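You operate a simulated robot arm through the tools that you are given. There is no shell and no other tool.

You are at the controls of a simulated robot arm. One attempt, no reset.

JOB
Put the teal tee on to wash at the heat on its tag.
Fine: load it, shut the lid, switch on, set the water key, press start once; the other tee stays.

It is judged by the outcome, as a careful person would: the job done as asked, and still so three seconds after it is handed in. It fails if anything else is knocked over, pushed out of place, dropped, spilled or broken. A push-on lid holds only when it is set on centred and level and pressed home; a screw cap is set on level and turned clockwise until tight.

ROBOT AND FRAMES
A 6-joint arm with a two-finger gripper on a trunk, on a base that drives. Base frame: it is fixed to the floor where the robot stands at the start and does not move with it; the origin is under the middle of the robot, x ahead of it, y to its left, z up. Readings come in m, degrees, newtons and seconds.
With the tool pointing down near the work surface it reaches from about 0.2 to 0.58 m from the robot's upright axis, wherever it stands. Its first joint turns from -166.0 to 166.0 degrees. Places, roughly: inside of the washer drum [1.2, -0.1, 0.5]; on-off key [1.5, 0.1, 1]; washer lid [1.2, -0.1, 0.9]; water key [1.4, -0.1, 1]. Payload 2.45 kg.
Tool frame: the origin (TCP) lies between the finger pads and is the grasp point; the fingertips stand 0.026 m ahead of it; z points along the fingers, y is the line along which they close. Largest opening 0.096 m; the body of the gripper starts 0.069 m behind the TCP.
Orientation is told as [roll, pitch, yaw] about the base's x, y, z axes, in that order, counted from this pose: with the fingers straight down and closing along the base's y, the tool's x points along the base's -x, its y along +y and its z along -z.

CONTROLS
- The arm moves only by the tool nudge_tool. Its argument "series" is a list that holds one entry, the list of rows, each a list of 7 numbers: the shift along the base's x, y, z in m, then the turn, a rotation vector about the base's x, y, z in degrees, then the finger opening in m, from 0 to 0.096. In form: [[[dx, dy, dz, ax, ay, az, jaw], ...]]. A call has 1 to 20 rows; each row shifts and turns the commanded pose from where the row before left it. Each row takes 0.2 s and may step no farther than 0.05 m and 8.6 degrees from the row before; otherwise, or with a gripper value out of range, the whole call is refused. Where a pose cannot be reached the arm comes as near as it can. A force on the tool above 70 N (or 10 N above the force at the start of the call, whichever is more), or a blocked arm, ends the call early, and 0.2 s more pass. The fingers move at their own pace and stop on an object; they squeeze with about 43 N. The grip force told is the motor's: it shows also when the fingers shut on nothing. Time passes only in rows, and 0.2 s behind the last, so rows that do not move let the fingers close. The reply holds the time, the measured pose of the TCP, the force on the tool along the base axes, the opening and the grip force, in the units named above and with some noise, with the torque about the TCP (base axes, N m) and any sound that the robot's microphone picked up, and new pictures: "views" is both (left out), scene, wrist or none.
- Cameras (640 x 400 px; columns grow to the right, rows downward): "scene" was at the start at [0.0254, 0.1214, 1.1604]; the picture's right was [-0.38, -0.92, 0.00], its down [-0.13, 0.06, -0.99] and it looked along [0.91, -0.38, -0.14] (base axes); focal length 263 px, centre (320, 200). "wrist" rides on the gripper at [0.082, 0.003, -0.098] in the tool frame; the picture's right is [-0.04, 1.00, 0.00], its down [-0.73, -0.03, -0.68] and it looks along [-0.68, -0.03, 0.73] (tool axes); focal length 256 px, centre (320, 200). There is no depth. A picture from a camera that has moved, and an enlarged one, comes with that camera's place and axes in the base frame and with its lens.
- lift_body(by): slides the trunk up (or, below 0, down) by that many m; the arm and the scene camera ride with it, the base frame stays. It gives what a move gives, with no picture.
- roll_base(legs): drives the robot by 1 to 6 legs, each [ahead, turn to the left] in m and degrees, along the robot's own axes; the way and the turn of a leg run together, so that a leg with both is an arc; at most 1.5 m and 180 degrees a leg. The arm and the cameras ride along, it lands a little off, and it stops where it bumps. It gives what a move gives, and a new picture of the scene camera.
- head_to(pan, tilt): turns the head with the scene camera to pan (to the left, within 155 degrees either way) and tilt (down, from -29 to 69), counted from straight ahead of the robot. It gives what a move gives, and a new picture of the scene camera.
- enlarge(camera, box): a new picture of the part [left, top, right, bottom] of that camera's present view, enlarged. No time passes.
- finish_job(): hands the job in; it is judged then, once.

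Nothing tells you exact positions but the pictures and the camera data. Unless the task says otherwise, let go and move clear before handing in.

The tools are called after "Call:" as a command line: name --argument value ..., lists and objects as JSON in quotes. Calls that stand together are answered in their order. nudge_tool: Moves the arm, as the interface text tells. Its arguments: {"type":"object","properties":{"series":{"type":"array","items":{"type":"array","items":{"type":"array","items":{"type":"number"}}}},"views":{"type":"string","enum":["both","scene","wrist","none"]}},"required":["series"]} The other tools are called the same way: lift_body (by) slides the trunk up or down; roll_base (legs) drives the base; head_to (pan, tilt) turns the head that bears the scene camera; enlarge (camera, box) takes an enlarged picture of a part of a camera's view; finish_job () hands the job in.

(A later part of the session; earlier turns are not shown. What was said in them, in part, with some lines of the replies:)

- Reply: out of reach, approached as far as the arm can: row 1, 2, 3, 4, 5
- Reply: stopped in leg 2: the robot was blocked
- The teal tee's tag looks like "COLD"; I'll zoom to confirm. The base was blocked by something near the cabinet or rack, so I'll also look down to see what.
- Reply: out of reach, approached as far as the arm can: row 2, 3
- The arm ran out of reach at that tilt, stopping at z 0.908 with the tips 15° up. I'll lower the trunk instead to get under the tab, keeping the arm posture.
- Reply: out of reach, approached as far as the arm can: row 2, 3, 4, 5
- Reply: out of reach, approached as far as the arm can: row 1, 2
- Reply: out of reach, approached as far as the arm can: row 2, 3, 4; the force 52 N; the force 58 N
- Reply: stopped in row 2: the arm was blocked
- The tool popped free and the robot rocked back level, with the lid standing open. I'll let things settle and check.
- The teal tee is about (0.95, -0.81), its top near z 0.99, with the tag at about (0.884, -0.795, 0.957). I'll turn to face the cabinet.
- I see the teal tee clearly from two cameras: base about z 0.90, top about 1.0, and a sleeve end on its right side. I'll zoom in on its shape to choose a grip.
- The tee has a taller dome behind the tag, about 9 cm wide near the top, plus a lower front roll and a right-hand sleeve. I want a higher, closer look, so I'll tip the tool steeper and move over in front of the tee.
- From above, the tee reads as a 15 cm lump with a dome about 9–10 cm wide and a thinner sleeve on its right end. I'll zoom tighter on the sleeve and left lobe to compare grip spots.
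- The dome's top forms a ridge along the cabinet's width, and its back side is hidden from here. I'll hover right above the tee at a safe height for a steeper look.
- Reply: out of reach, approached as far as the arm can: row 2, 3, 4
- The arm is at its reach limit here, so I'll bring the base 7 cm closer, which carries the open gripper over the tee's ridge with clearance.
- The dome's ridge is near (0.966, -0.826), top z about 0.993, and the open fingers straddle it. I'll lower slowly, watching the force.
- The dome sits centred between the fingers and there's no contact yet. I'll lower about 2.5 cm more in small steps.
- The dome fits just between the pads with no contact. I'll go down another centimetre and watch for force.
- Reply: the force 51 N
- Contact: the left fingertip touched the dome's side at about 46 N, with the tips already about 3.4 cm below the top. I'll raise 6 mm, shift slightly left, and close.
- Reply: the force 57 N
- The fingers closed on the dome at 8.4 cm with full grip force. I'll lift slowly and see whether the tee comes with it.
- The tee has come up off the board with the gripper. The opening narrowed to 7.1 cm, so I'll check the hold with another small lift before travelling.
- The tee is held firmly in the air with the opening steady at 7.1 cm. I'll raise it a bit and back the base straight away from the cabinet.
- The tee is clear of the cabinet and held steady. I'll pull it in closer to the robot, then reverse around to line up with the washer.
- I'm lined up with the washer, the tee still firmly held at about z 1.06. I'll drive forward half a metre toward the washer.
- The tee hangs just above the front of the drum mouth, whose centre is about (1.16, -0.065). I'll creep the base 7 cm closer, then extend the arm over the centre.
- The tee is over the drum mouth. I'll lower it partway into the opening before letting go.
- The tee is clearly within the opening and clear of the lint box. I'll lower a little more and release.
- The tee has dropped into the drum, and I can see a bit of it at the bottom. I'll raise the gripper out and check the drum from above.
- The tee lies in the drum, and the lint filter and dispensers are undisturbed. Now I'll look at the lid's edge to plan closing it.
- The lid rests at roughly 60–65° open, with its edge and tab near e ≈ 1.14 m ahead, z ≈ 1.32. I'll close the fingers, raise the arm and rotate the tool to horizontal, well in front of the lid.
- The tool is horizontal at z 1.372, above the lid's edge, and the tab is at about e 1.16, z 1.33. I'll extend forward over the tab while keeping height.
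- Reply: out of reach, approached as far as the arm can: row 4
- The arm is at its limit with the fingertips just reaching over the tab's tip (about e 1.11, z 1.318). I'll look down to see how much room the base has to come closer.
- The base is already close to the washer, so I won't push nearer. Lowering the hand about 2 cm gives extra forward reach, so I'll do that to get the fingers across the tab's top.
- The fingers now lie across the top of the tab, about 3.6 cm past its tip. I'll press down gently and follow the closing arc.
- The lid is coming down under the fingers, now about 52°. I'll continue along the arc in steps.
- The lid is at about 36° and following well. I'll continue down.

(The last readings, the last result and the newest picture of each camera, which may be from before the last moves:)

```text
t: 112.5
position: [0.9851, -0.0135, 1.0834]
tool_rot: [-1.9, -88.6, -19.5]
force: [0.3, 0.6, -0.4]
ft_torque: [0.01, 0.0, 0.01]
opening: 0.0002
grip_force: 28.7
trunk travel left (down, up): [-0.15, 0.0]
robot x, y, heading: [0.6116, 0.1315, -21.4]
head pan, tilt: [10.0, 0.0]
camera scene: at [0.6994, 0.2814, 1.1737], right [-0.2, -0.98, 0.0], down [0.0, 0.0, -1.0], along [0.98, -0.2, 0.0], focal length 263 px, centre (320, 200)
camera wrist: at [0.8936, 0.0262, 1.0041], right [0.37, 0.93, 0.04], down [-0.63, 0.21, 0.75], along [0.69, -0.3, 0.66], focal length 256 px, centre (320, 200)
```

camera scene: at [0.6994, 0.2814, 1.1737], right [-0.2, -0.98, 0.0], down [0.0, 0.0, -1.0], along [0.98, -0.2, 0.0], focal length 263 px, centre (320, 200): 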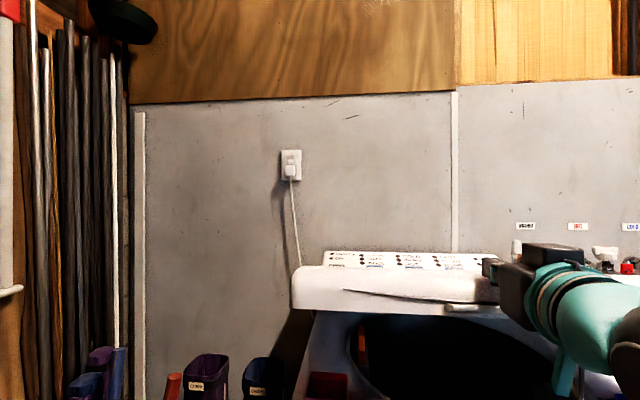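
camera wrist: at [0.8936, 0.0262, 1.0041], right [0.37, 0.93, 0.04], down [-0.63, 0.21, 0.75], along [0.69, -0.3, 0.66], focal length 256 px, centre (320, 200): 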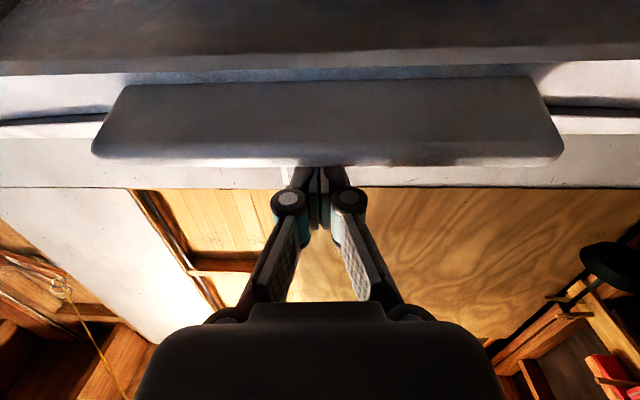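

The lid is down to about 18°, with the fingertips right on its front corner. I'll lift a hair, move 3 cm forward over the lid for a better bite, and continue pressing down.

Call:
nudge_tool --series '[[[0, 0, 0.008, 0, 0, 0, 0], [0.028, -0.0105, 0, 0, 0, 0, 0], [-0.006, 0.0022, -0.03, 0, 0, 0, 0], [-0.006, 0.0022, -0.03, 0, 0, 0, 0], [-0.004, 0.0015, -0.03, 0, 0, 0, 0], [0, 0, 0, 0, 0, 0, 0]]]' --views "both"

```text
t: 113.9
position: [0.9977, -0.0183, 1.0009]
tool_rot: [-1.2, -88.6, -20.3]
force: [0.8, -0.2, -0.2]
ft_torque: [-0.01, -0.02, 0.01]
opening: 0.0
grip_force: 28.8
trunk travel left (down, up): [-0.15, 0.0]
robot x, y, heading: [0.609, 0.1337, -21.7]
head pan, tilt: [10.0, 0.0]
camera scene: at [0.6994, 0.2814, 1.1737], right [-0.2, -0.98, 0.0], down [0.0, 0.0, -1.0], along [0.98, -0.2, 0.0], focal length 263 px, centre (320, 200)
camera wrist: at [0.9048, 0.0208, 0.9219], right [0.37, 0.93, 0.04], down [-0.63, 0.21, 0.75], along [0.69, -0.3, 0.66], focal length 256 px, centre (320, 200)
```

scene: 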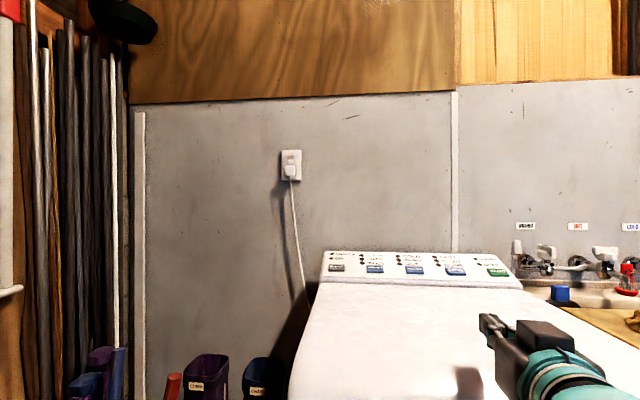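
wrist: 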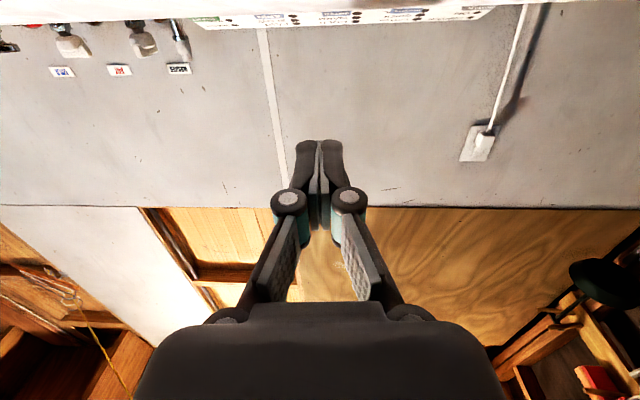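

The lid appears to have dropped shut by itself. I'll look down to verify it is fully closed.

Call:
head_to --pan 10 --tilt 35

Call:
enlarge --camera "scene" --box '[260, 80, 580, 280]'

```text
t: 114.9
position: [0.997, -0.0183, 1.002]
tool_rot: [-1.6, -88.6, -19.7]
force: [-0.7, 0.7, -0.1]
ft_torque: [-0.03, -0.01, 0.02]
opening: 0.0002
grip_force: 28.3
trunk travel left (down, up): [-0.15, 0.0]
robot x, y, heading: [0.6087, 0.128, -21.6]
head pan, tilt: [10.0, 35.0]
camera scene: at [0.6975, 0.2818, 1.1177], right [-0.2, -0.98, 0.0], down [-0.56, 0.12, -0.82], along [0.8, -0.16, -0.57], focal length 263 px, centre (320, 200)
```

scene: 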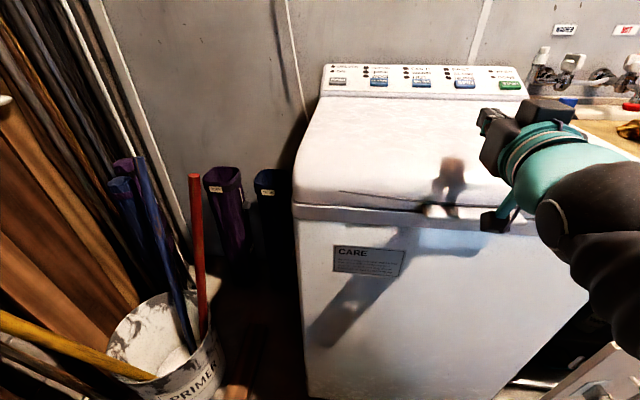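

```text
2.00 times, centred on (420, 180) of scene
camera zoom: at [0.6975, 0.2818, 1.1177], right [-0.2, -0.98, 0.0], down [-0.56, 0.12, -0.82], along [0.8, -0.16, -0.57], focal length 526 px, centre (120, 240)
```

zoom: 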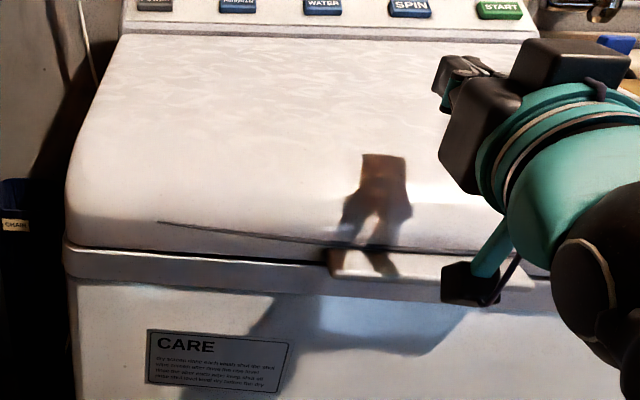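

The lid is fully shut with an even gap, and the panel is clear. The keys triangulate to POWER (1.461, 0.069, 0.971), WATER (1.391, -0.149, 0.971) and START (1.320, -0.366, 0.971). I'll raise the hand and roll it 180° so its camera rides on top for the key presses.

Call:
nudge_tool --series '[[[-0.01, 0.004, 0.04, 0, 0, 0, 0], [-0.01, 0.004, 0.04, 0, 0, 0, 0], [-0.01, 0.004, 0.04, 0, 0, 0, 0], [0, 0, 0, 8.0, -2.9, 0, 0], [0, 0, 0, 8.0, -2.9, 0, 0], [0, 0, 0, 8.0, -2.9, 0, 0], [0, 0, 0, 8.0, -2.9, 0, 0], [0, 0, 0, 8.0, -2.9, 0, 0], [0, 0, 0, 8.0, -2.9, 0, 0], [0, 0, 0, 8.0, -2.9, 0, 0], [0, 0, 0, 8.0, -2.9, 0, 0], [0, 0, 0, 0, 0, 0, 0]]]' --views "both"

```text
t: 117.5
position: [0.9674, -0.0078, 1.1221]
tool_rot: [88.0, -21.8, -108.5]
force: [-0.1, -0.9, 1.0]
ft_torque: [0.0, 0.02, 0.02]
opening: 0.0
grip_force: 28.1
trunk travel left (down, up): [-0.15, 0.0]
robot x, y, heading: [0.6112, 0.1336, -21.5]
head pan, tilt: [10.0, 35.0]
camera scene: at [0.6975, 0.2818, 1.1176], right [-0.2, -0.98, 0.0], down [-0.56, 0.12, -0.82], along [0.8, -0.16, -0.57], focal length 263 px, centre (320, 200)
camera wrist: at [0.8988, 0.0986, 1.0978], right [0.14, 0.31, 0.94], down [-0.86, -0.43, 0.27], along [0.49, -0.85, 0.2], focal length 256 px, centre (320, 200)
```

scene: 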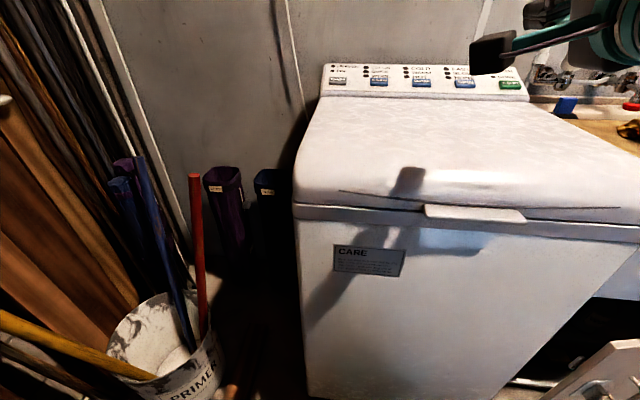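
wrist: 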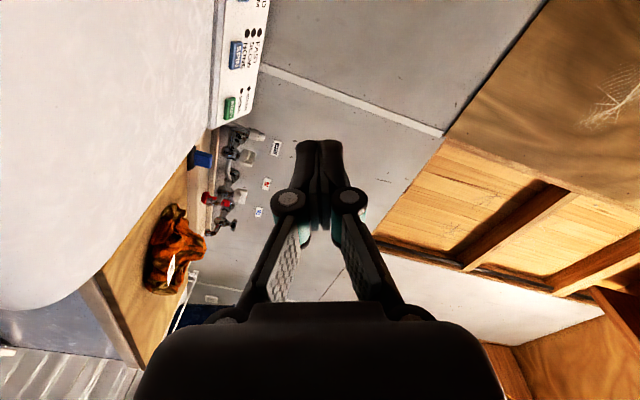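

The roll is working, 68° so far. I'll finish turning it over.

Call:
nudge_tool --series '[[[0, 0, 0, 8.0, -2.9, 0, 0], [0, 0, 0, 8.0, -2.9, 0, 0], [0, 0, 0, 8.0, -2.9, 0, 0], [0, 0, 0, 8.0, -2.9, 0, 0], [0, 0, 0, 8.0, -2.9, 0, 0], [0, 0, 0, 8.0, -2.9, 0, 0], [0, 0, 0, 8.0, -2.9, 0, 0], [0, 0, 0, 8.0, -2.9, 0, 0], [0, 0, 0, 8.0, -2.9, 0, 0], [0, 0, 0, 8.0, -2.9, 0, 0], [0, 0, 0, 8.0, -2.9, 0, 0], [0, 0, 0, 8.0, -2.9, 0, 0], [0, 0, 0, 8.0, -2.9, 0, 0], [0, 0, 0, 0, 0, 0, 0]]]' --views "both"

```text
t: 120.5
position: [0.9691, -0.0067, 1.1226]
tool_rot: [137.2, 88.2, -61.2]
force: [0.3, 0.3, 0.6]
ft_torque: [0.05, -0.01, -0.02]
opening: 0.0
grip_force: 28.4
trunk travel left (down, up): [-0.15, 0.0]
robot x, y, heading: [0.6105, 0.1345, -21.6]
head pan, tilt: [10.0, 35.0]
camera scene: at [0.6975, 0.2818, 1.1176], right [-0.2, -0.98, 0.0], down [-0.56, 0.12, -0.82], along [0.8, -0.16, -0.57], focal length 263 px, centre (320, 200)
camera wrist: at [0.8717, 0.0236, 1.2012], right [-0.32, -0.95, -0.02], down [-0.62, 0.22, -0.75], along [0.72, -0.22, -0.66], focal length 256 px, centre (320, 200)
```

scene: 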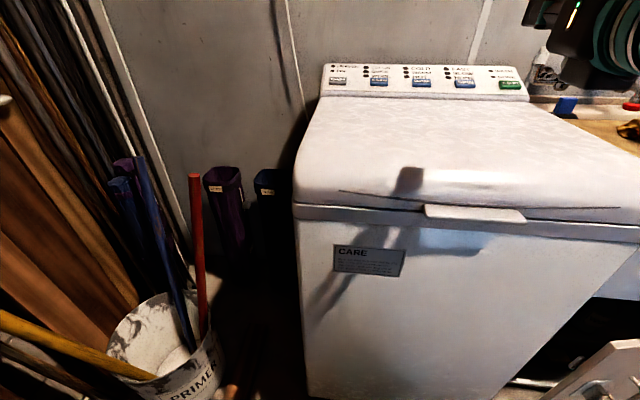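
wrist: 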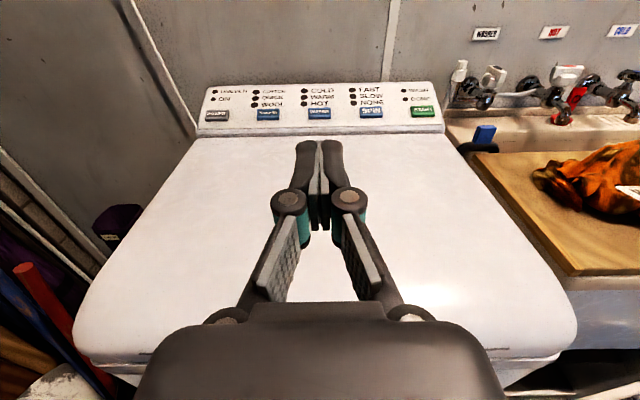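

The hand is flipped and the wrist camera now shows the panel upright, all lamps dark. I'll tilt the fingertips down 17° and move toward POWER first, staying above the panel.

Call:
nudge_tool --series '[[[0.0393, 0.0069, -0.005, 2.6, 8.1, 0, 0], [0.0393, 0.0069, -0.005, 2.6, 8.1, 0, 0], [0.0393, 0.0069, -0.005, 0, 0, 0, 0], [0.0393, 0.0069, -0.005, 0, 0, 0, 0], [0.0393, 0.0069, -0.005, 0, 0, 0, 0], [0.0393, 0.0069, -0.005, 0, 0, 0, 0], [0.0393, 0.0069, -0.005, 0, 0, 0, 0], [0.0393, 0.0069, -0.005, 0, 0, 0, 0], [0, 0, 0, 0, 0, 0, 0]]]' --views "both"

```text
t: 122.5
position: [1.2341, -0.0907, 1.071]
tool_rot: [5.5, 74.3, 168.1]
force: [0.2, 0.2, 0.7]
ft_torque: [0.01, -0.03, 0.01]
opening: 0.0
grip_force: 28.7
out of reach, approached as far as the arm can: row 1, 2, 3, 4, 5, 6, 7, 8
trunk travel left (down, up): [-0.15, 0.0]
robot x, y, heading: [0.6088, 0.1296, -21.7]
head pan, tilt: [10.0, 35.0]
camera scene: at [0.6975, 0.2818, 1.1176], right [-0.2, -0.98, 0.0], down [-0.56, 0.12, -0.82], along [0.8, -0.16, -0.57], focal length 263 px, centre (320, 200)
camera wrist: at [1.1636, -0.068, 1.1762], right [-0.31, -0.95, -0.01], down [-0.81, 0.27, -0.52], along [0.5, -0.15, -0.85], focal length 256 px, centre (320, 200)
```

scene: 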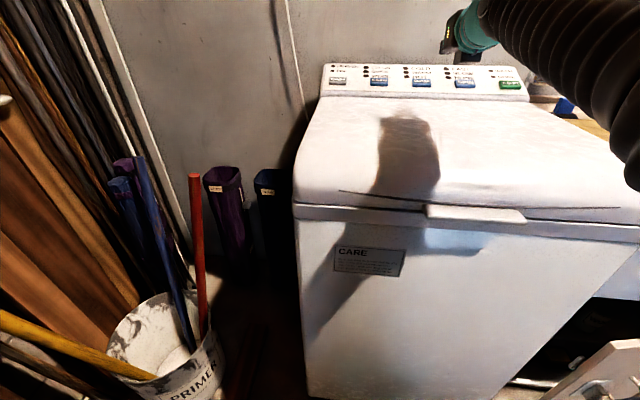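
wrist: 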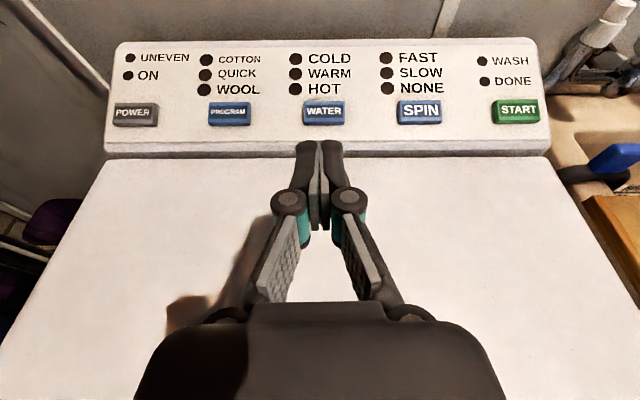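

The arm resists sideways moves in this posture but extends straight fine. I'll swing it in an arc about the robot's axis, yawing the tool with it, to line up radially with POWER.

Call:
nudge_tool --series '[[[0.0108, 0.0335, 0, 0, 0, 3.04, 0], [0.009, 0.034, 0, 0, 0, 3.04, 0], [0.0072, 0.0344, 0, 0, 0, 3.04, 0], [0.0053, 0.0347, 0, 0, 0, 3.04, 0], [0.0035, 0.035, 0, 0, 0, 3.04, 0], [0, 0, 0, 0, 0, 0, 0]]]' --views "wrist"

```text
t: 123.9
position: [1.2666, 0.0636, 1.0696]
tool_rot: [5.5, 74.2, -176.9]
force: [-1.2, 0.3, -0.5]
ft_torque: [0.01, -0.02, -0.03]
opening: 0.0001
grip_force: 28.2
out of reach, approached as far as the arm can: row 1, 3, 4, 5
trunk travel left (down, up): [-0.15, 0.0]
robot x, y, heading: [0.6104, 0.1294, -21.4]
head pan, tilt: [10.0, 35.0]
camera wrist: at [1.1928, 0.0668, 1.1746], right [-0.05, -1.0, -0.01], down [-0.85, 0.05, -0.52], along [0.52, -0.02, -0.85], focal length 256 px, centre (320, 200)
```

wrist: 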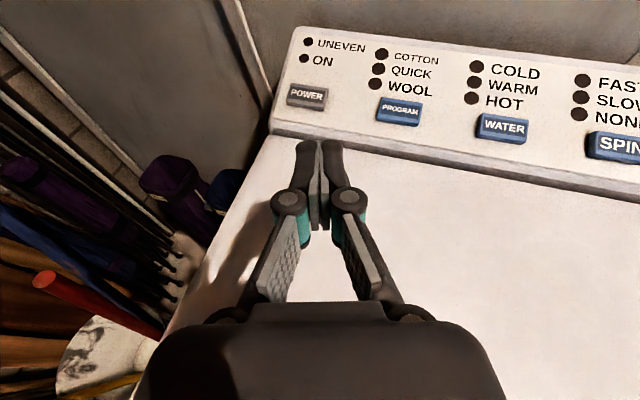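

Now the hand points at POWER. I'll extend toward it, staying about 3 cm above the key.

Call:
nudge_tool --series '[[[0.035, 0.0012, -0.01, 0, 0, 0, 0], [0.035, 0.0012, -0.01, 0, 0, 0, 0], [0.035, 0.0012, -0.01, 0, 0, 0, 0], [0.035, 0.0012, -0.01, 0, 0, 0, 0], [0.033, 0.0012, -0.008, 0, 0, 0, 0], [0, 0, 0, 0, 0, 0, 0]]]' --views "both"

```text
t: 125.3
position: [1.4367, 0.0514, 1.0176]
tool_rot: [5.5, 74.3, -176.8]
force: [0.0, -0.1, 0.0]
ft_torque: [-0.02, 0.02, 0.0]
opening: 0.0
grip_force: 28.3
out of reach, approached as far as the arm can: row 1, 2, 3, 4, 5
trunk travel left (down, up): [-0.15, 0.0]
robot x, y, heading: [0.6104, 0.132, -21.5]
head pan, tilt: [10.0, 35.0]
camera scene: at [0.6976, 0.2819, 1.1175], right [-0.2, -0.98, 0.0], down [-0.56, 0.12, -0.82], along [0.8, -0.16, -0.57], focal length 263 px, centre (320, 200)
camera wrist: at [1.3631, 0.0536, 1.1237], right [-0.05, -1.0, -0.01], down [-0.85, 0.05, -0.52], along [0.52, -0.01, -0.85], focal length 256 px, centre (320, 200)
```

scene: 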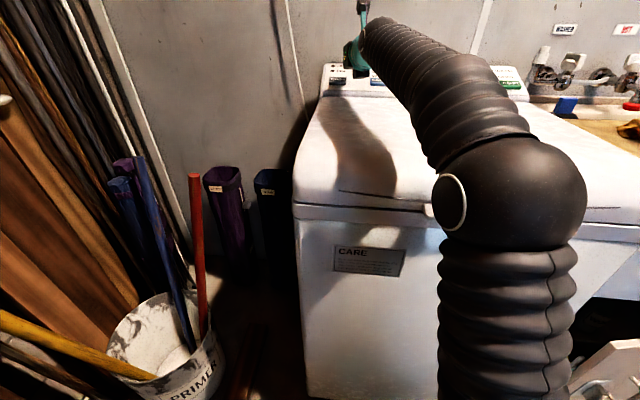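
wrist: 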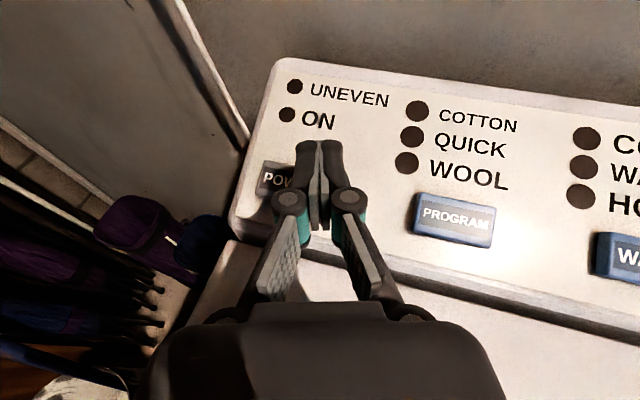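

The fingertips are over the right part of POWER. I'll swing about 1.5 cm left to centre on the key.

Call:
nudge_tool --series '[[[0.001, 0.008, 0, 0, 0, 0.6, 0], [0.001, 0.008, 0, 0, 0, 0.6, 0], [0, 0, 0, 0, 0, 0, 0]]]' --views "wrist"

```text
t: 126.1
position: [1.4376, 0.0664, 1.0189]
tool_rot: [5.5, 74.4, -175.8]
force: [-0.5, -0.7, -0.1]
ft_torque: [0.02, 0.01, -0.01]
opening: 0.0
grip_force: 28.7
trunk travel left (down, up): [-0.15, 0.0]
robot x, y, heading: [0.6098, 0.1312, -21.6]
head pan, tilt: [10.0, 35.0]
camera wrist: at [1.3652, 0.0668, 1.1235], right [-0.03, -1.0, -0.01], down [-0.85, 0.03, -0.52], along [0.52, 0.0, -0.85], focal length 256 px, centre (320, 200)
```

wrist: 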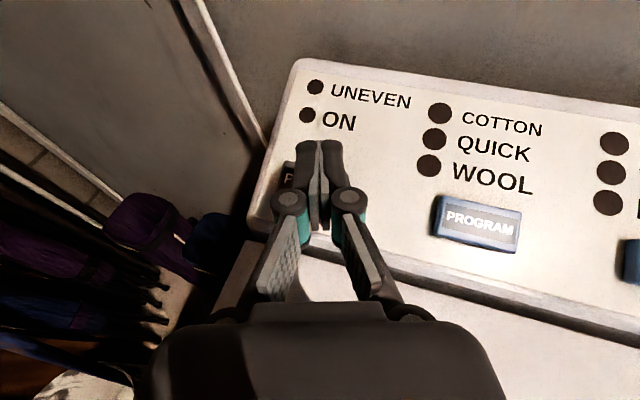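

Centred over POWER. I'll lower in small steps and watch for contact force.

Call:
nudge_tool --series '[[[0, 0, -0.008, 0, 0, 0, 0], [0, 0, -0.008, 0, 0, 0, 0], [0, 0, -0.006, 0, 0, 0, 0], [0, 0, 0, 0, 0, 0, 0]]]' --views "wrist"

```text
t: 127.1
position: [1.4371, 0.0664, 0.9959]
tool_rot: [5.4, 74.2, -176.1]
force: [-0.8, -0.5, -0.3]
ft_torque: [0.0, 0.0, -0.03]
opening: 0.0003
grip_force: 28.3
trunk travel left (down, up): [-0.15, 0.0]
robot x, y, heading: [0.61, 0.1314, -21.5]
head pan, tilt: [10.0, 35.0]
camera wrist: at [1.3649, 0.0675, 1.1011], right [-0.03, -1.0, -0.01], down [-0.85, 0.04, -0.52], along [0.52, -0.01, -0.85], focal length 256 px, centre (320, 200)
```

wrist: 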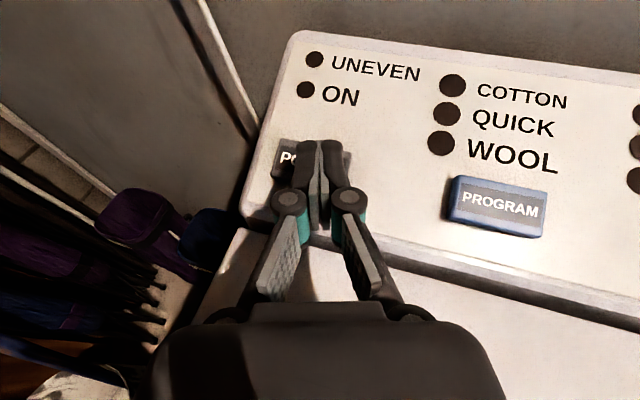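

Well placed on the key. I'll continue down in 3 mm steps.

Call:
nudge_tool --series '[[[0, 0, -0.003, 0, 0, 0, 0], [0, 0, -0.003, 0, 0, 0, 0], [0, 0, -0.003, 0, 0, 0, 0], [0, 0, 0, 0, 0, 0, 0]]]' --views "wrist"

```text
t: 128.1
position: [1.4372, 0.0667, 0.9867]
tool_rot: [5.3, 74.3, -176.2]
force: [0.1, 0.1, -0.6]
ft_torque: [0.01, 0.0, 0.0]
opening: 0.0
grip_force: 28.7
trunk travel left (down, up): [-0.15, 0.0]
robot x, y, heading: [0.6069, 0.1311, -21.6]
head pan, tilt: [10.0, 35.0]
camera wrist: at [1.3649, 0.0676, 1.0922], right [-0.04, -1.0, -0.01], down [-0.85, 0.04, -0.52], along [0.52, -0.01, -0.85], focal length 256 px, centre (320, 200)
```

wrist: 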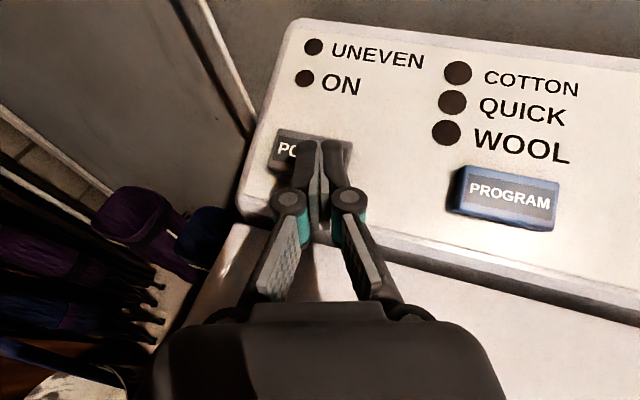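

Still no contact. Down another few millimetres.

Call:
nudge_tool --series '[[[0, 0, -0.003, 0, 0, 0, 0], [0, 0, -0.003, 0, 0, 0, 0], [0, 0, 0, 0, 0, 0, 0]]]' --views "wrist"

```text
t: 128.9
position: [1.4377, 0.0663, 0.9828]
tool_rot: [5.5, 74.3, -176.2]
force: [-0.3, 0.3, 3.9]
ft_torque: [-0.03, -0.04, -0.01]
opening: 0.0
grip_force: 28.6
trunk travel left (down, up): [-0.15, 0.0]
robot x, y, heading: [0.6065, 0.1305, -21.8]
head pan, tilt: [10.0, 35.0]
heard: click
camera wrist: at [1.3649, 0.0678, 1.0867], right [-0.04, -1.0, -0.01], down [-0.85, 0.04, -0.52], along [0.52, -0.01, -0.85], focal length 256 px, centre (320, 200)
```

wrist: 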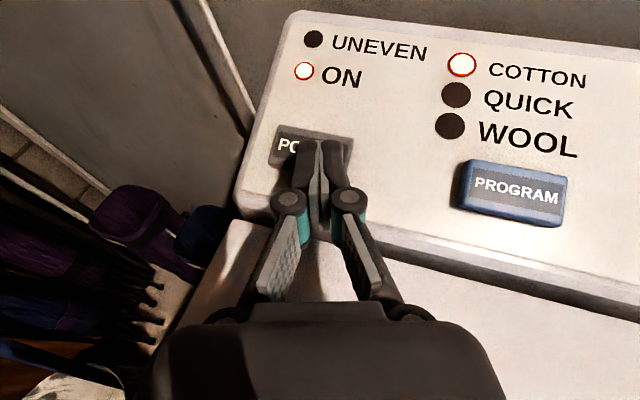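

A click, and the ON and COTTON lamps are lit. I'll lift off and check the water lamps.

Call:
nudge_tool --series '[[[0, 0, 0.01, 0, 0, 0, 0], [0, 0, 0.02, 0, 0, 0, 0], [0, 0, 0.02, 0, 0, 0, 0], [-0.03, 0.002, 0.01, 0, 0, 0, 0], [-0.03, 0.002, 0, 0, 0, 0, 0], [0, 0, 0, 0, 0, 0, 0]]]' --views "both"

Call:
enlarge --camera "wrist" --box '[260, 20, 640, 220]'

```text
t: 130.3
position: [1.3771, 0.0701, 1.043]
tool_rot: [5.5, 74.3, -175.7]
force: [-0.1, -1.1, -0.7]
ft_torque: [0.01, 0.0, -0.01]
opening: 0.0002
grip_force: 28.4
trunk travel left (down, up): [-0.15, 0.0]
robot x, y, heading: [0.6081, 0.1295, -21.7]
head pan, tilt: [10.0, 35.0]
camera scene: at [0.6977, 0.2818, 1.1176], right [-0.2, -0.98, 0.0], down [-0.56, 0.12, -0.82], along [0.8, -0.16, -0.57], focal length 263 px, centre (320, 200)
camera wrist: at [1.3047, 0.0708, 1.147], right [-0.03, -1.0, -0.01], down [-0.85, 0.03, -0.52], along [0.52, 0.0, -0.85], focal length 256 px, centre (320, 200)
```

scene: 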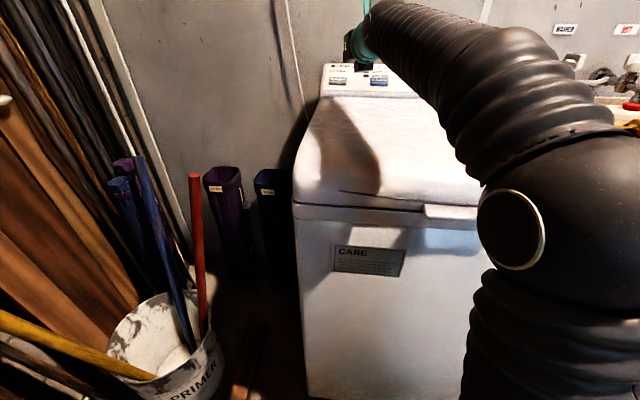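
wrist: 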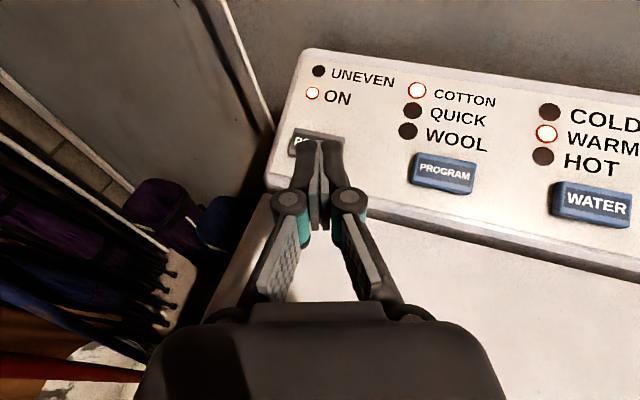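

```text
1.68 times, centred on (450, 120) of wrist
camera zoom: at [1.3047, 0.0708, 1.147], right [-0.03, -1.0, -0.01], down [-0.85, 0.03, -0.52], along [0.52, 0.0, -0.85], focal length 431 px, centre (101, 335)
```

zoom: 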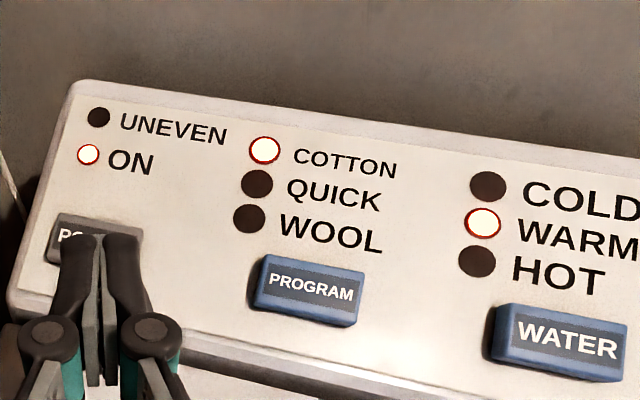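

Power is on and WATER is at WARM. I'll swing back over to the WATER key, staying above the panel.

Call:
nudge_tool --series '[[[-0.0034, -0.0339, 0.002, 0, 0, -2.53, 0], [-0.0049, -0.0338, 0.002, 0, 0, -2.53, 0], [-0.0064, -0.0335, 0, 0, 0, -2.53, 0], [-0.0079, -0.0331, 0, 0, 0, -2.53, 0], [-0.0093, -0.0328, 0, 0, 0, -2.53, 0], [-0.0108, -0.0324, 0, 0, 0, -2.53, 0], [0, 0, 0, 0, 0, 0, 0]]]' --views "wrist"

```text
t: 131.9
position: [1.3343, -0.1296, 1.0455]
tool_rot: [5.3, 74.2, 168.5]
force: [0.1, -0.4, 0.1]
ft_torque: [0.0, -0.01, 0.0]
opening: 0.0001
grip_force: 28.3
trunk travel left (down, up): [-0.15, 0.0]
robot x, y, heading: [0.6077, 0.1293, -21.6]
head pan, tilt: [10.0, 35.0]
camera wrist: at [1.2644, -0.1082, 1.1499], right [-0.3, -0.95, -0.01], down [-0.81, 0.26, -0.52], along [0.5, -0.15, -0.85], focal length 256 px, centre (320, 200)
```

wrist: 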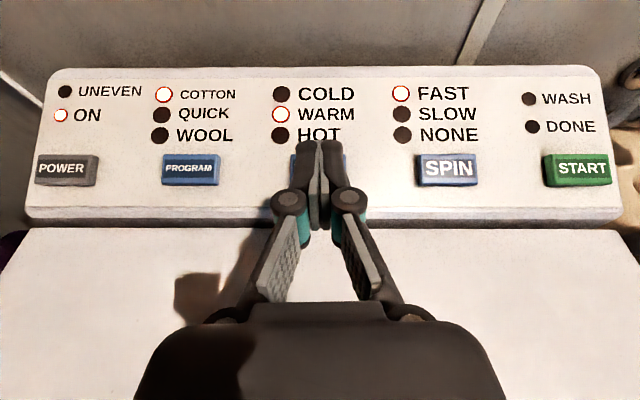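

The fingers line up with the WATER key. I'll extend forward about 3.5 cm and come down near the key.

Call:
nudge_tool --series '[[[0.017, -0.006, -0.015, 0, 0, 0, 0], [0.0164, -0.006, -0.015, 0, 0, 0, 0], [0, 0, -0.015, 0, 0, 0, 0], [0, 0, 0, 0, 0, 0, 0]]]' --views "wrist"

```text
t: 132.9
position: [1.3685, -0.141, 0.9999]
tool_rot: [5.4, 74.2, 168.4]
force: [0.9, 0.1, 0.4]
ft_torque: [0.03, 0.01, -0.02]
opening: 0.0001
grip_force: 28.8
trunk travel left (down, up): [-0.15, 0.0]
robot x, y, heading: [0.6102, 0.1324, -21.7]
head pan, tilt: [10.0, 35.0]
camera wrist: at [1.2989, -0.1201, 1.1048], right [-0.3, -0.95, -0.01], down [-0.81, 0.26, -0.52], along [0.5, -0.15, -0.85], focal length 256 px, centre (320, 200)
```

wrist: 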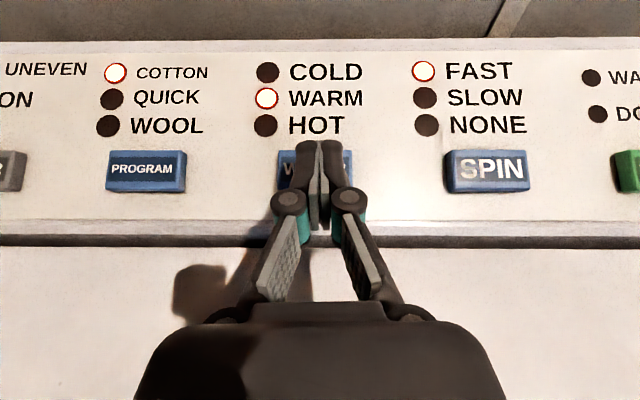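

Positioned on the WATER key. I'll press down gently.

Call:
nudge_tool --series '[[[0, 0, -0.008, 0, 0, 0, 0], [0, 0, -0.005, 0, 0, 0, 0], [0, 0, -0.003, 0, 0, 0, 0], [0, 0, -0.003, 0, 0, 0, 0], [0, 0, 0, 0, 0, 0, 0]]]' --views "wrist"

```text
t: 134.1
position: [1.3685, -0.1398, 0.9804]
tool_rot: [5.4, 74.3, 168.4]
force: [-1.6, 0.2, 0.1]
ft_torque: [-0.03, 0.0, -0.04]
opening: 0.0059
grip_force: 28.7
trunk travel left (down, up): [-0.15, 0.0]
robot x, y, heading: [0.6087, 0.1348, -21.6]
head pan, tilt: [10.0, 35.0]
heard: click
camera wrist: at [1.2986, -0.12, 1.0862], right [-0.3, -0.95, -0.01], down [-0.81, 0.26, -0.52], along [0.5, -0.15, -0.85], focal length 256 px, centre (320, 200)
```

wrist: 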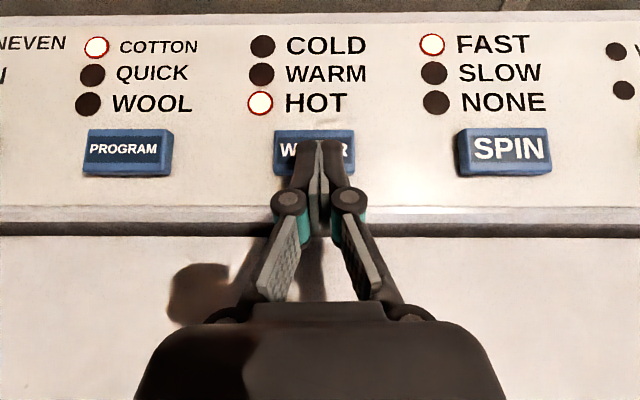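

A click, and the lamp moved to HOT. I'll lift off and press once more, expecting COLD.

Call:
nudge_tool --series '[[[0, 0, 0.01, 0, 0, 0, 0], [0, 0, 0.012, 0, 0, 0, 0], [0, 0, 0, 0, 0, 0, 0]]]' --views "wrist"

```text
t: 134.9
position: [1.3694, -0.14, 1.0037]
tool_rot: [5.4, 74.2, 168.4]
force: [-0.3, 0.2, 0.3]
ft_torque: [-0.01, 0.0, 0.0]
opening: 0.0002
grip_force: 28.1
trunk travel left (down, up): [-0.15, 0.0]
robot x, y, heading: [0.6058, 0.1321, -21.7]
head pan, tilt: [10.0, 35.0]
camera wrist: at [1.299, -0.1205, 1.108], right [-0.3, -0.95, -0.01], down [-0.81, 0.26, -0.52], along [0.5, -0.15, -0.85], focal length 256 px, centre (320, 200)
```

wrist: 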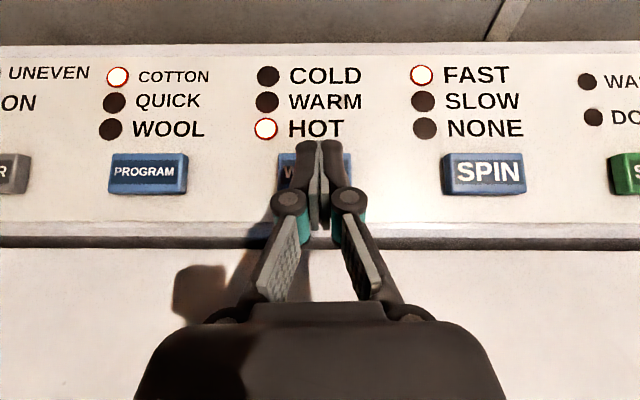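

HOT is lit and steady with the finger off the key. Pressing WATER once more.

Call:
nudge_tool --series '[[[0, 0, -0.01, 0, 0, 0, 0], [0, 0, -0.007, 0, 0, 0, 0], [0, 0, -0.003, 0, 0, 0, 0], [0, 0, -0.002, 0, 0, 0, 0], [0, 0, 0, 0, 0, 0, 0]]]' --views "wrist"

```text
t: 136.1
position: [1.3693, -0.1397, 0.982]
tool_rot: [5.4, 74.3, 168.5]
force: [-0.9, 0.1, 0.8]
ft_torque: [0.01, -0.03, 0.03]
opening: 0.0059
grip_force: 28.6
trunk travel left (down, up): [-0.15, 0.0]
robot x, y, heading: [0.6046, 0.1302, -21.5]
head pan, tilt: [10.0, 35.0]
camera wrist: at [1.2985, -0.1204, 1.0862], right [-0.3, -0.95, -0.01], down [-0.81, 0.26, -0.52], along [0.5, -0.15, -0.85], focal length 256 px, centre (320, 200)
```

wrist: 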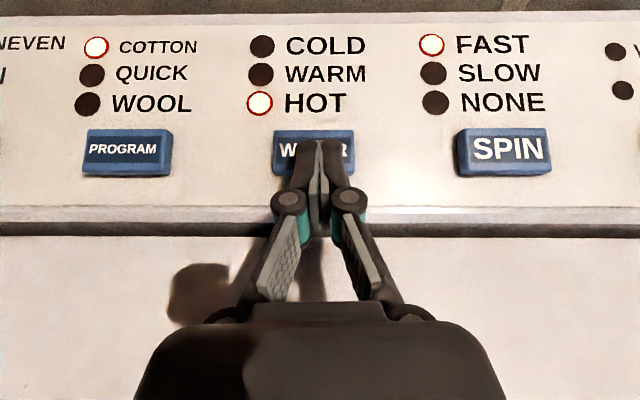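

No click yet; the finger is just touching. I'll press another 2 mm.

Call:
nudge_tool --series '[[[0, 0, -0.002, 0, 0, 0, 0], [0, 0, 0, 0, 0, 0, 0]]]' --views "wrist"

```text
t: 136.7
position: [1.3691, -0.1415, 0.9797]
tool_rot: [5.4, 74.3, 168.6]
force: [-2.2, 0.7, 1.1]
ft_torque: [-0.01, 0.03, 0.03]
opening: 0.006
grip_force: 29.2
trunk travel left (down, up): [-0.15, 0.0]
robot x, y, heading: [0.6102, 0.1333, -21.7]
head pan, tilt: [10.0, 35.0]
heard: click
camera wrist: at [1.2985, -0.1203, 1.0845], right [-0.3, -0.95, -0.01], down [-0.81, 0.26, -0.52], along [0.5, -0.15, -0.85], focal length 256 px, centre (320, 200)
```

wrist: 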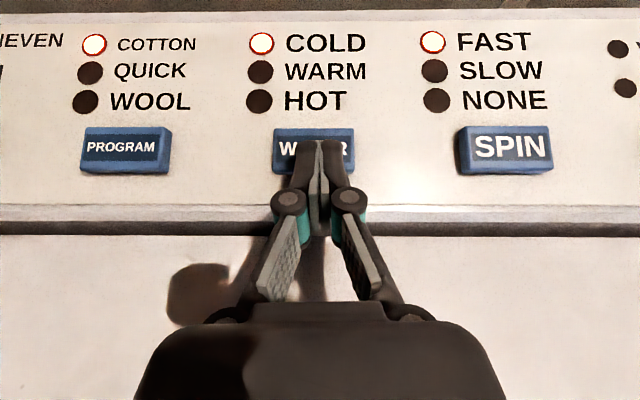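

COLD is lit. I'll lift off and swing over toward START.

Call:
nudge_tool --series '[[[0, 0, 0.012, 0, 0, 0, 0], [0, 0, 0.02, 0, 0, 0, 0], [-0.018, 0.0065, 0.02, 0, 0, 0, 0], [-0.018, 0.0065, 0.015, 0, 0, 0, 0], [-0.0121, -0.0317, 0, 0, 0, -2.53, 0], [-0.0136, -0.0313, 0, 0, 0, -2.53, 0], [-0.015, -0.0306, 0, 0, 0, -2.53, 0], [-0.0162, -0.0298, 0, 0, 0, -2.53, 0], [-0.0177, -0.0292, 0, 0, 0, -2.53, 0], [-0.0188, -0.0284, 0, 0, 0, -2.53, 0], [0, 0, 0, 0, 0, 0, 0]]]' --views "both"

```text
t: 139.1
position: [1.2381, -0.3081, 1.047]
tool_rot: [5.5, 74.1, 153.3]
force: [-1.1, 0.1, 0.5]
ft_torque: [-0.03, -0.02, 0.0]
opening: 0.0
grip_force: 28.7
trunk travel left (down, up): [-0.15, 0.0]
robot x, y, heading: [0.6094, 0.134, -21.6]
head pan, tilt: [10.0, 35.0]
camera scene: at [0.6976, 0.2817, 1.1176], right [-0.2, -0.98, 0.0], down [-0.56, 0.12, -0.82], along [0.8, -0.16, -0.57], focal length 263 px, centre (320, 200)
camera wrist: at [1.1763, -0.2713, 1.1511], right [-0.54, -0.84, -0.01], down [-0.71, 0.46, -0.52], along [0.45, -0.27, -0.85], focal length 256 px, centre (320, 200)
```

scene: 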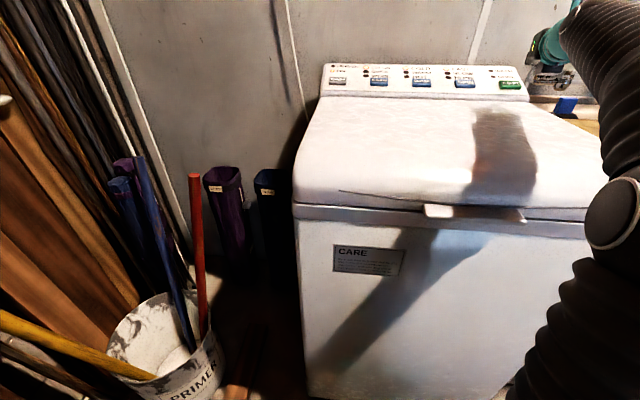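
wrist: 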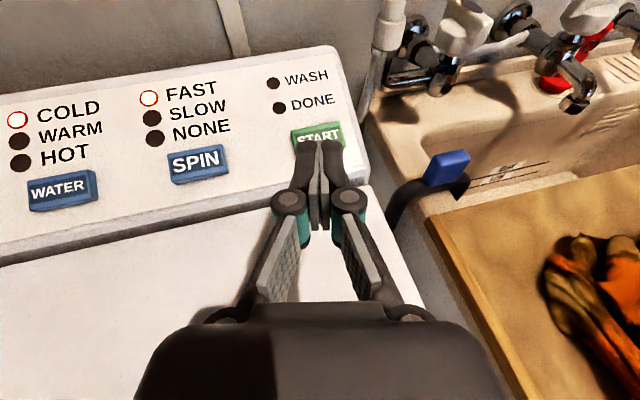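

START is straight ahead of the fingers, and COLD is still lit. I'll extend over the key.

Call:
nudge_tool --series '[[[0.0207, -0.0145, -0.01, 0, 0, 0, 0], [0.0207, -0.0145, -0.015, 0, 0, 0, 0], [0.0207, -0.0145, -0.015, 0, 0, 0, 0], [0, 0, 0, 0, 0, 0, 0]]]' --views "wrist"

```text
t: 140.1
position: [1.3006, -0.3525, 1.0061]
tool_rot: [5.4, 74.3, 153.3]
force: [0.2, -0.6, 0.0]
ft_torque: [-0.05, 0.01, 0.0]
opening: 0.0001
grip_force: 28.5
trunk travel left (down, up): [-0.15, 0.0]
robot x, y, heading: [0.6072, 0.1342, -21.7]
head pan, tilt: [10.0, 35.0]
camera wrist: at [1.2384, -0.3147, 1.1112], right [-0.54, -0.84, -0.01], down [-0.71, 0.46, -0.52], along [0.45, -0.27, -0.85], focal length 256 px, centre (320, 200)
```

wrist: 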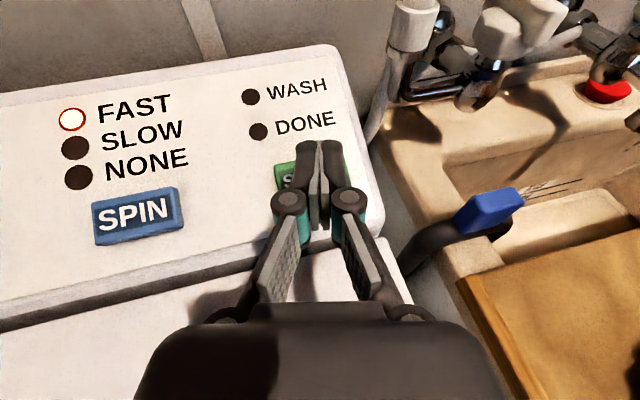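

Centred over START. Lowering gently, watching for a single click.

Call:
nudge_tool --series '[[[0, 0, -0.01, 0, 0, 0, 0], [0, 0, -0.007, 0, 0, 0, 0], [0, 0, -0.004, 0, 0, 0, 0], [0, 0, -0.003, 0, 0, 0, 0], [0, 0, 0, 0, 0, 0, 0]]]' --views "wrist"

```text
t: 141.3
position: [1.3021, -0.3525, 0.9829]
tool_rot: [5.4, 74.3, 153.4]
force: [0.2, -0.1, 2.3]
ft_torque: [0.0, -0.06, 0.01]
opening: 0.0
grip_force: 28.8
trunk travel left (down, up): [-0.15, 0.0]
robot x, y, heading: [0.6088, 0.1302, -21.6]
head pan, tilt: [10.0, 35.0]
heard: click
camera wrist: at [1.239, -0.3142, 1.0875], right [-0.54, -0.84, -0.01], down [-0.71, 0.46, -0.52], along [0.45, -0.27, -0.85], focal length 256 px, centre (320, 200)
```

wrist: 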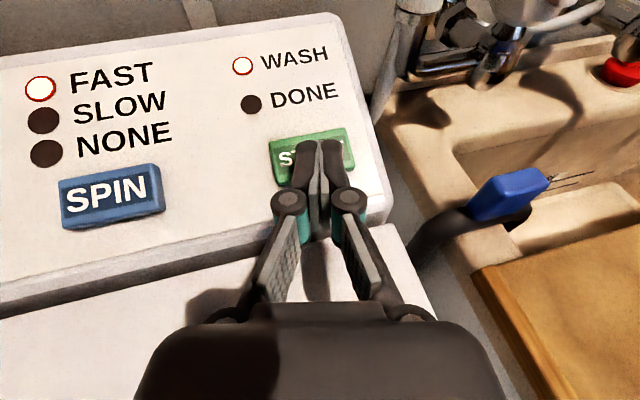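

One click, and the WASH lamp is lit. I'll lift straight off and retreat, then check the whole panel.

Call:
nudge_tool --series '[[[0, 0, 0.015, 0, 0, 0, 0], [0, 0, 0.03, 0, 0, 0, 0], [-0.025, 0.016, 0.03, 0, 0, 0, 0], [-0.03, 0.02, 0.02, 0, 0, 0, 0], [-0.03, 0.02, 0.01, 0, 0, 0, 0], [-0.03, 0.02, 0, 0, 0, 0, 0], [0, 0, 0, 0, 0, 0, 0]]]' --views "both"

Call:
enlarge --camera "scene" --box '[280, 50, 560, 225]'

Call:
enlarge --camera "wrist" --box '[0, 40, 400, 290]'

```text
t: 142.9
position: [1.185, -0.2761, 1.0873]
tool_rot: [5.4, 74.3, 153.2]
force: [-0.5, -0.1, 0.2]
ft_torque: [0.01, -0.01, -0.02]
opening: 0.0001
grip_force: 28.3
trunk travel left (down, up): [-0.15, 0.0]
robot x, y, heading: [0.6061, 0.1334, -21.5]
head pan, tilt: [10.0, 35.0]
camera scene: at [0.6976, 0.2817, 1.1176], right [-0.2, -0.98, 0.0], down [-0.56, 0.12, -0.82], along [0.8, -0.16, -0.57], focal length 263 px, centre (320, 200)
camera wrist: at [1.1233, -0.2383, 1.1926], right [-0.54, -0.84, -0.01], down [-0.71, 0.46, -0.52], along [0.45, -0.27, -0.85], focal length 256 px, centre (320, 200)
```

scene: 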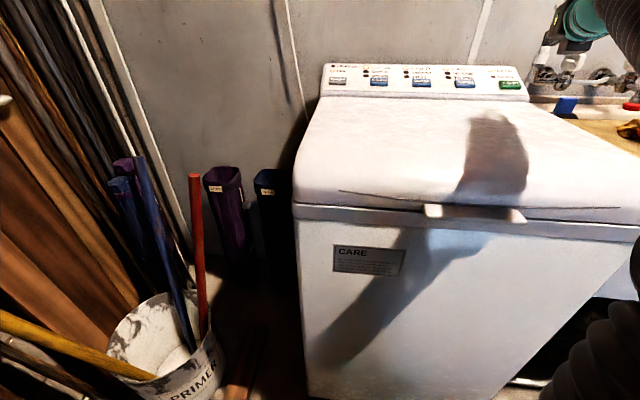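
wrist: 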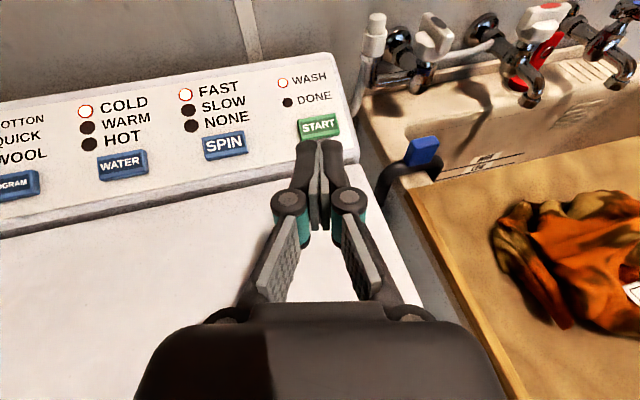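

```text
2.29 times, centred on (420, 138) of scene
camera zoom: at [0.6976, 0.2817, 1.1176], right [-0.2, -0.98, 0.0], down [-0.56, 0.12, -0.82], along [0.8, -0.16, -0.57], focal length 601 px, centre (91, 343)
```

zoom: 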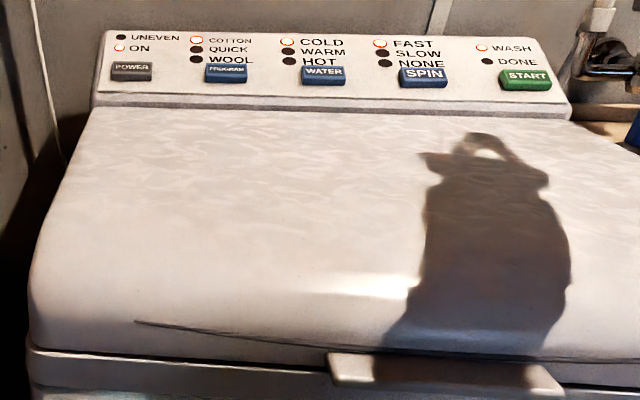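

```text
1.60 times, centred on (200, 165) of wrist
camera zoom: at [1.1233, -0.2383, 1.1926], right [-0.54, -0.84, -0.01], down [-0.71, 0.46, -0.52], along [0.45, -0.27, -0.85], focal length 410 px, centre (512, 256)
```

zoom: 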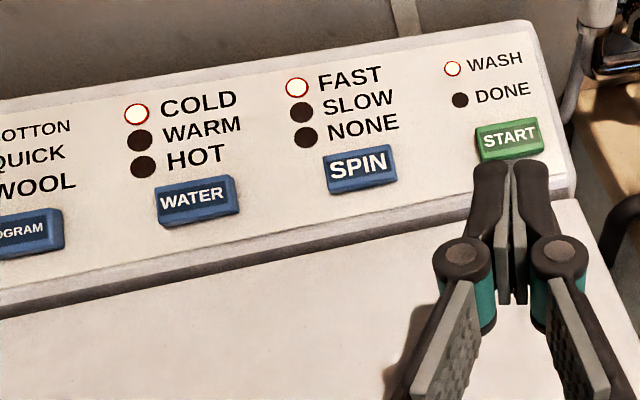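

ON, COTTON, COLD, FAST and WASH are lit, UNEVEN is dark, and the lid is shut. I'll back the robot clear of the washer and take a last look.

Call:
roll_base --legs '[[-0.35, 0]]'

Call:
head_to --pan 0 --tilt 20

Call:
enlarge --camera "scene" --box '[220, 60, 540, 260]'

```text
t: 145.2
position: [0.8588, -0.1492, 1.0876]
tool_rot: [5.4, 74.3, 152.9]
force: [-0.4, -0.6, 0.0]
ft_torque: [0.02, -0.01, -0.03]
opening: 0.0002
grip_force: 29.0
trunk travel left (down, up): [-0.15, 0.0]
robot x, y, heading: [0.2833, 0.2615, -21.9]
head pan, tilt: [10.0, 35.0]
camera scene: at [0.3729, 0.4109, 1.1176], right [-0.2, -0.98, 0.0], down [-0.56, 0.12, -0.82], along [0.8, -0.17, -0.57], focal length 263 px, centre (320, 200)
```

scene: 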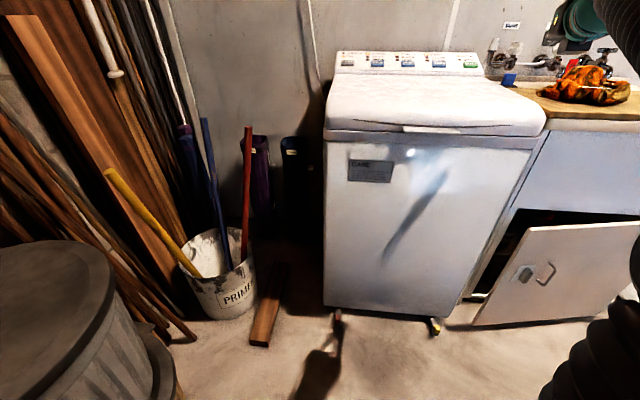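

```text
t: 145.9
position: [0.8595, -0.15, 1.0868]
tool_rot: [5.4, 74.3, 152.9]
force: [-0.2, 0.7, 0.2]
ft_torque: [0.0, -0.01, 0.01]
opening: 0.0
grip_force: 28.4
trunk travel left (down, up): [-0.15, 0.0]
robot x, y, heading: [0.2859, 0.263, -21.9]
head pan, tilt: [0.0, 20.0]
camera scene: at [0.3732, 0.3943, 1.1414], right [-0.37, -0.93, 0.0], down [-0.32, 0.13, -0.94], along [0.87, -0.35, -0.34], focal length 263 px, centre (320, 200)
```

scene: 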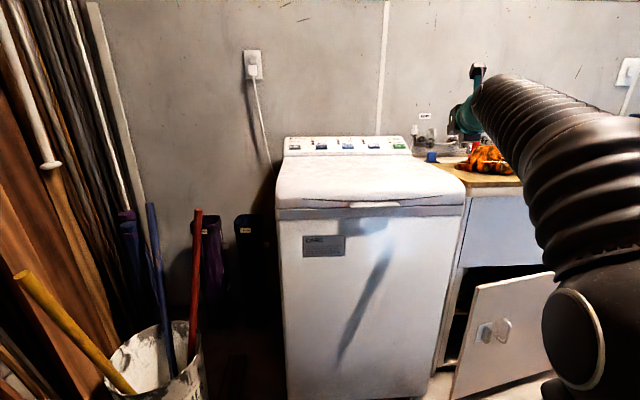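

```text
2.00 times, centred on (380, 160) of scene
camera zoom: at [0.3732, 0.3943, 1.1414], right [-0.37, -0.93, 0.0], down [-0.32, 0.13, -0.94], along [0.87, -0.35, -0.34], focal length 526 px, centre (200, 280)
```

zoom: 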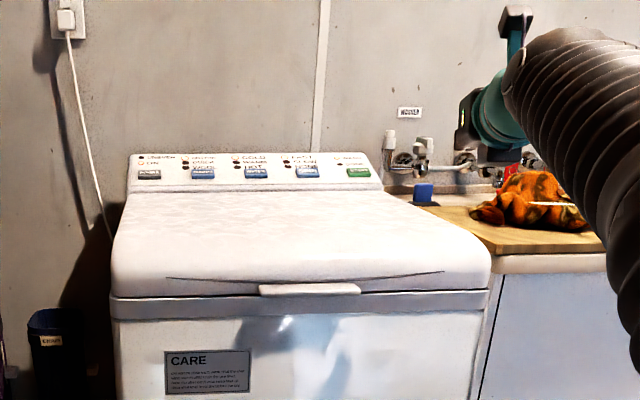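

The robot is clear, the lid is shut, and the orange tee is still on the cabinet. I'll do a last zoom on the lamps.

Call:
enlarge --camera "scene" --box '[276, 128, 420, 160]'

```text
4.44 times, centred on (348, 144) of scene
camera zoom: at [0.3732, 0.3943, 1.1414], right [-0.37, -0.93, 0.0], down [-0.32, 0.13, -0.94], along [0.87, -0.35, -0.34], focal length 1168 px, centre (196, 449)
```

zoom: 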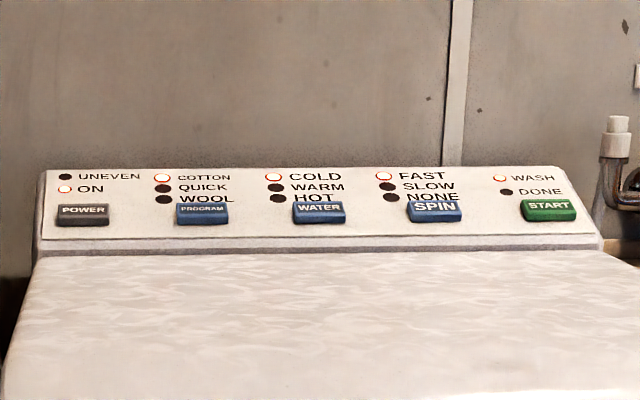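

The ON, COTTON, COLD, FAST and WASH lamps are all steady. The teal tee is in the drum with the lid shut, the orange tee is untouched, and the robot stands clear, so I'm handing the job in.

Call:
finish_job

```text
The job is handed in.
```

The teal tee is in the washer on a cold wash, as its tag says, and the job is handed in.

- **Load and lid:** I set the tee in the drum and closed the lid; the gap around it looked even.
- **Settings:** I pressed POWER once. WATER came up at WARM, so I pressed it twice, past HOT to COLD. I pressed START once and the WASH lamp came on. PROGRAM (COTTON) and SPIN (FAST) are at their power-on settings.
- **Other tee:** the orange one, tagged HOT, is still on the cabinet.

Two things happened along the way:

- **Robot tipped:** while I was opening the lid it reached its stop, and the robot leaned forward about 3 degrees before I backed off. It settled level again.
- **Base stopped:** early on, the base stopped against something near the cabinet and drying rack. I saw nothing moved or knocked over afterwards, but I didn't check the rack again up close.
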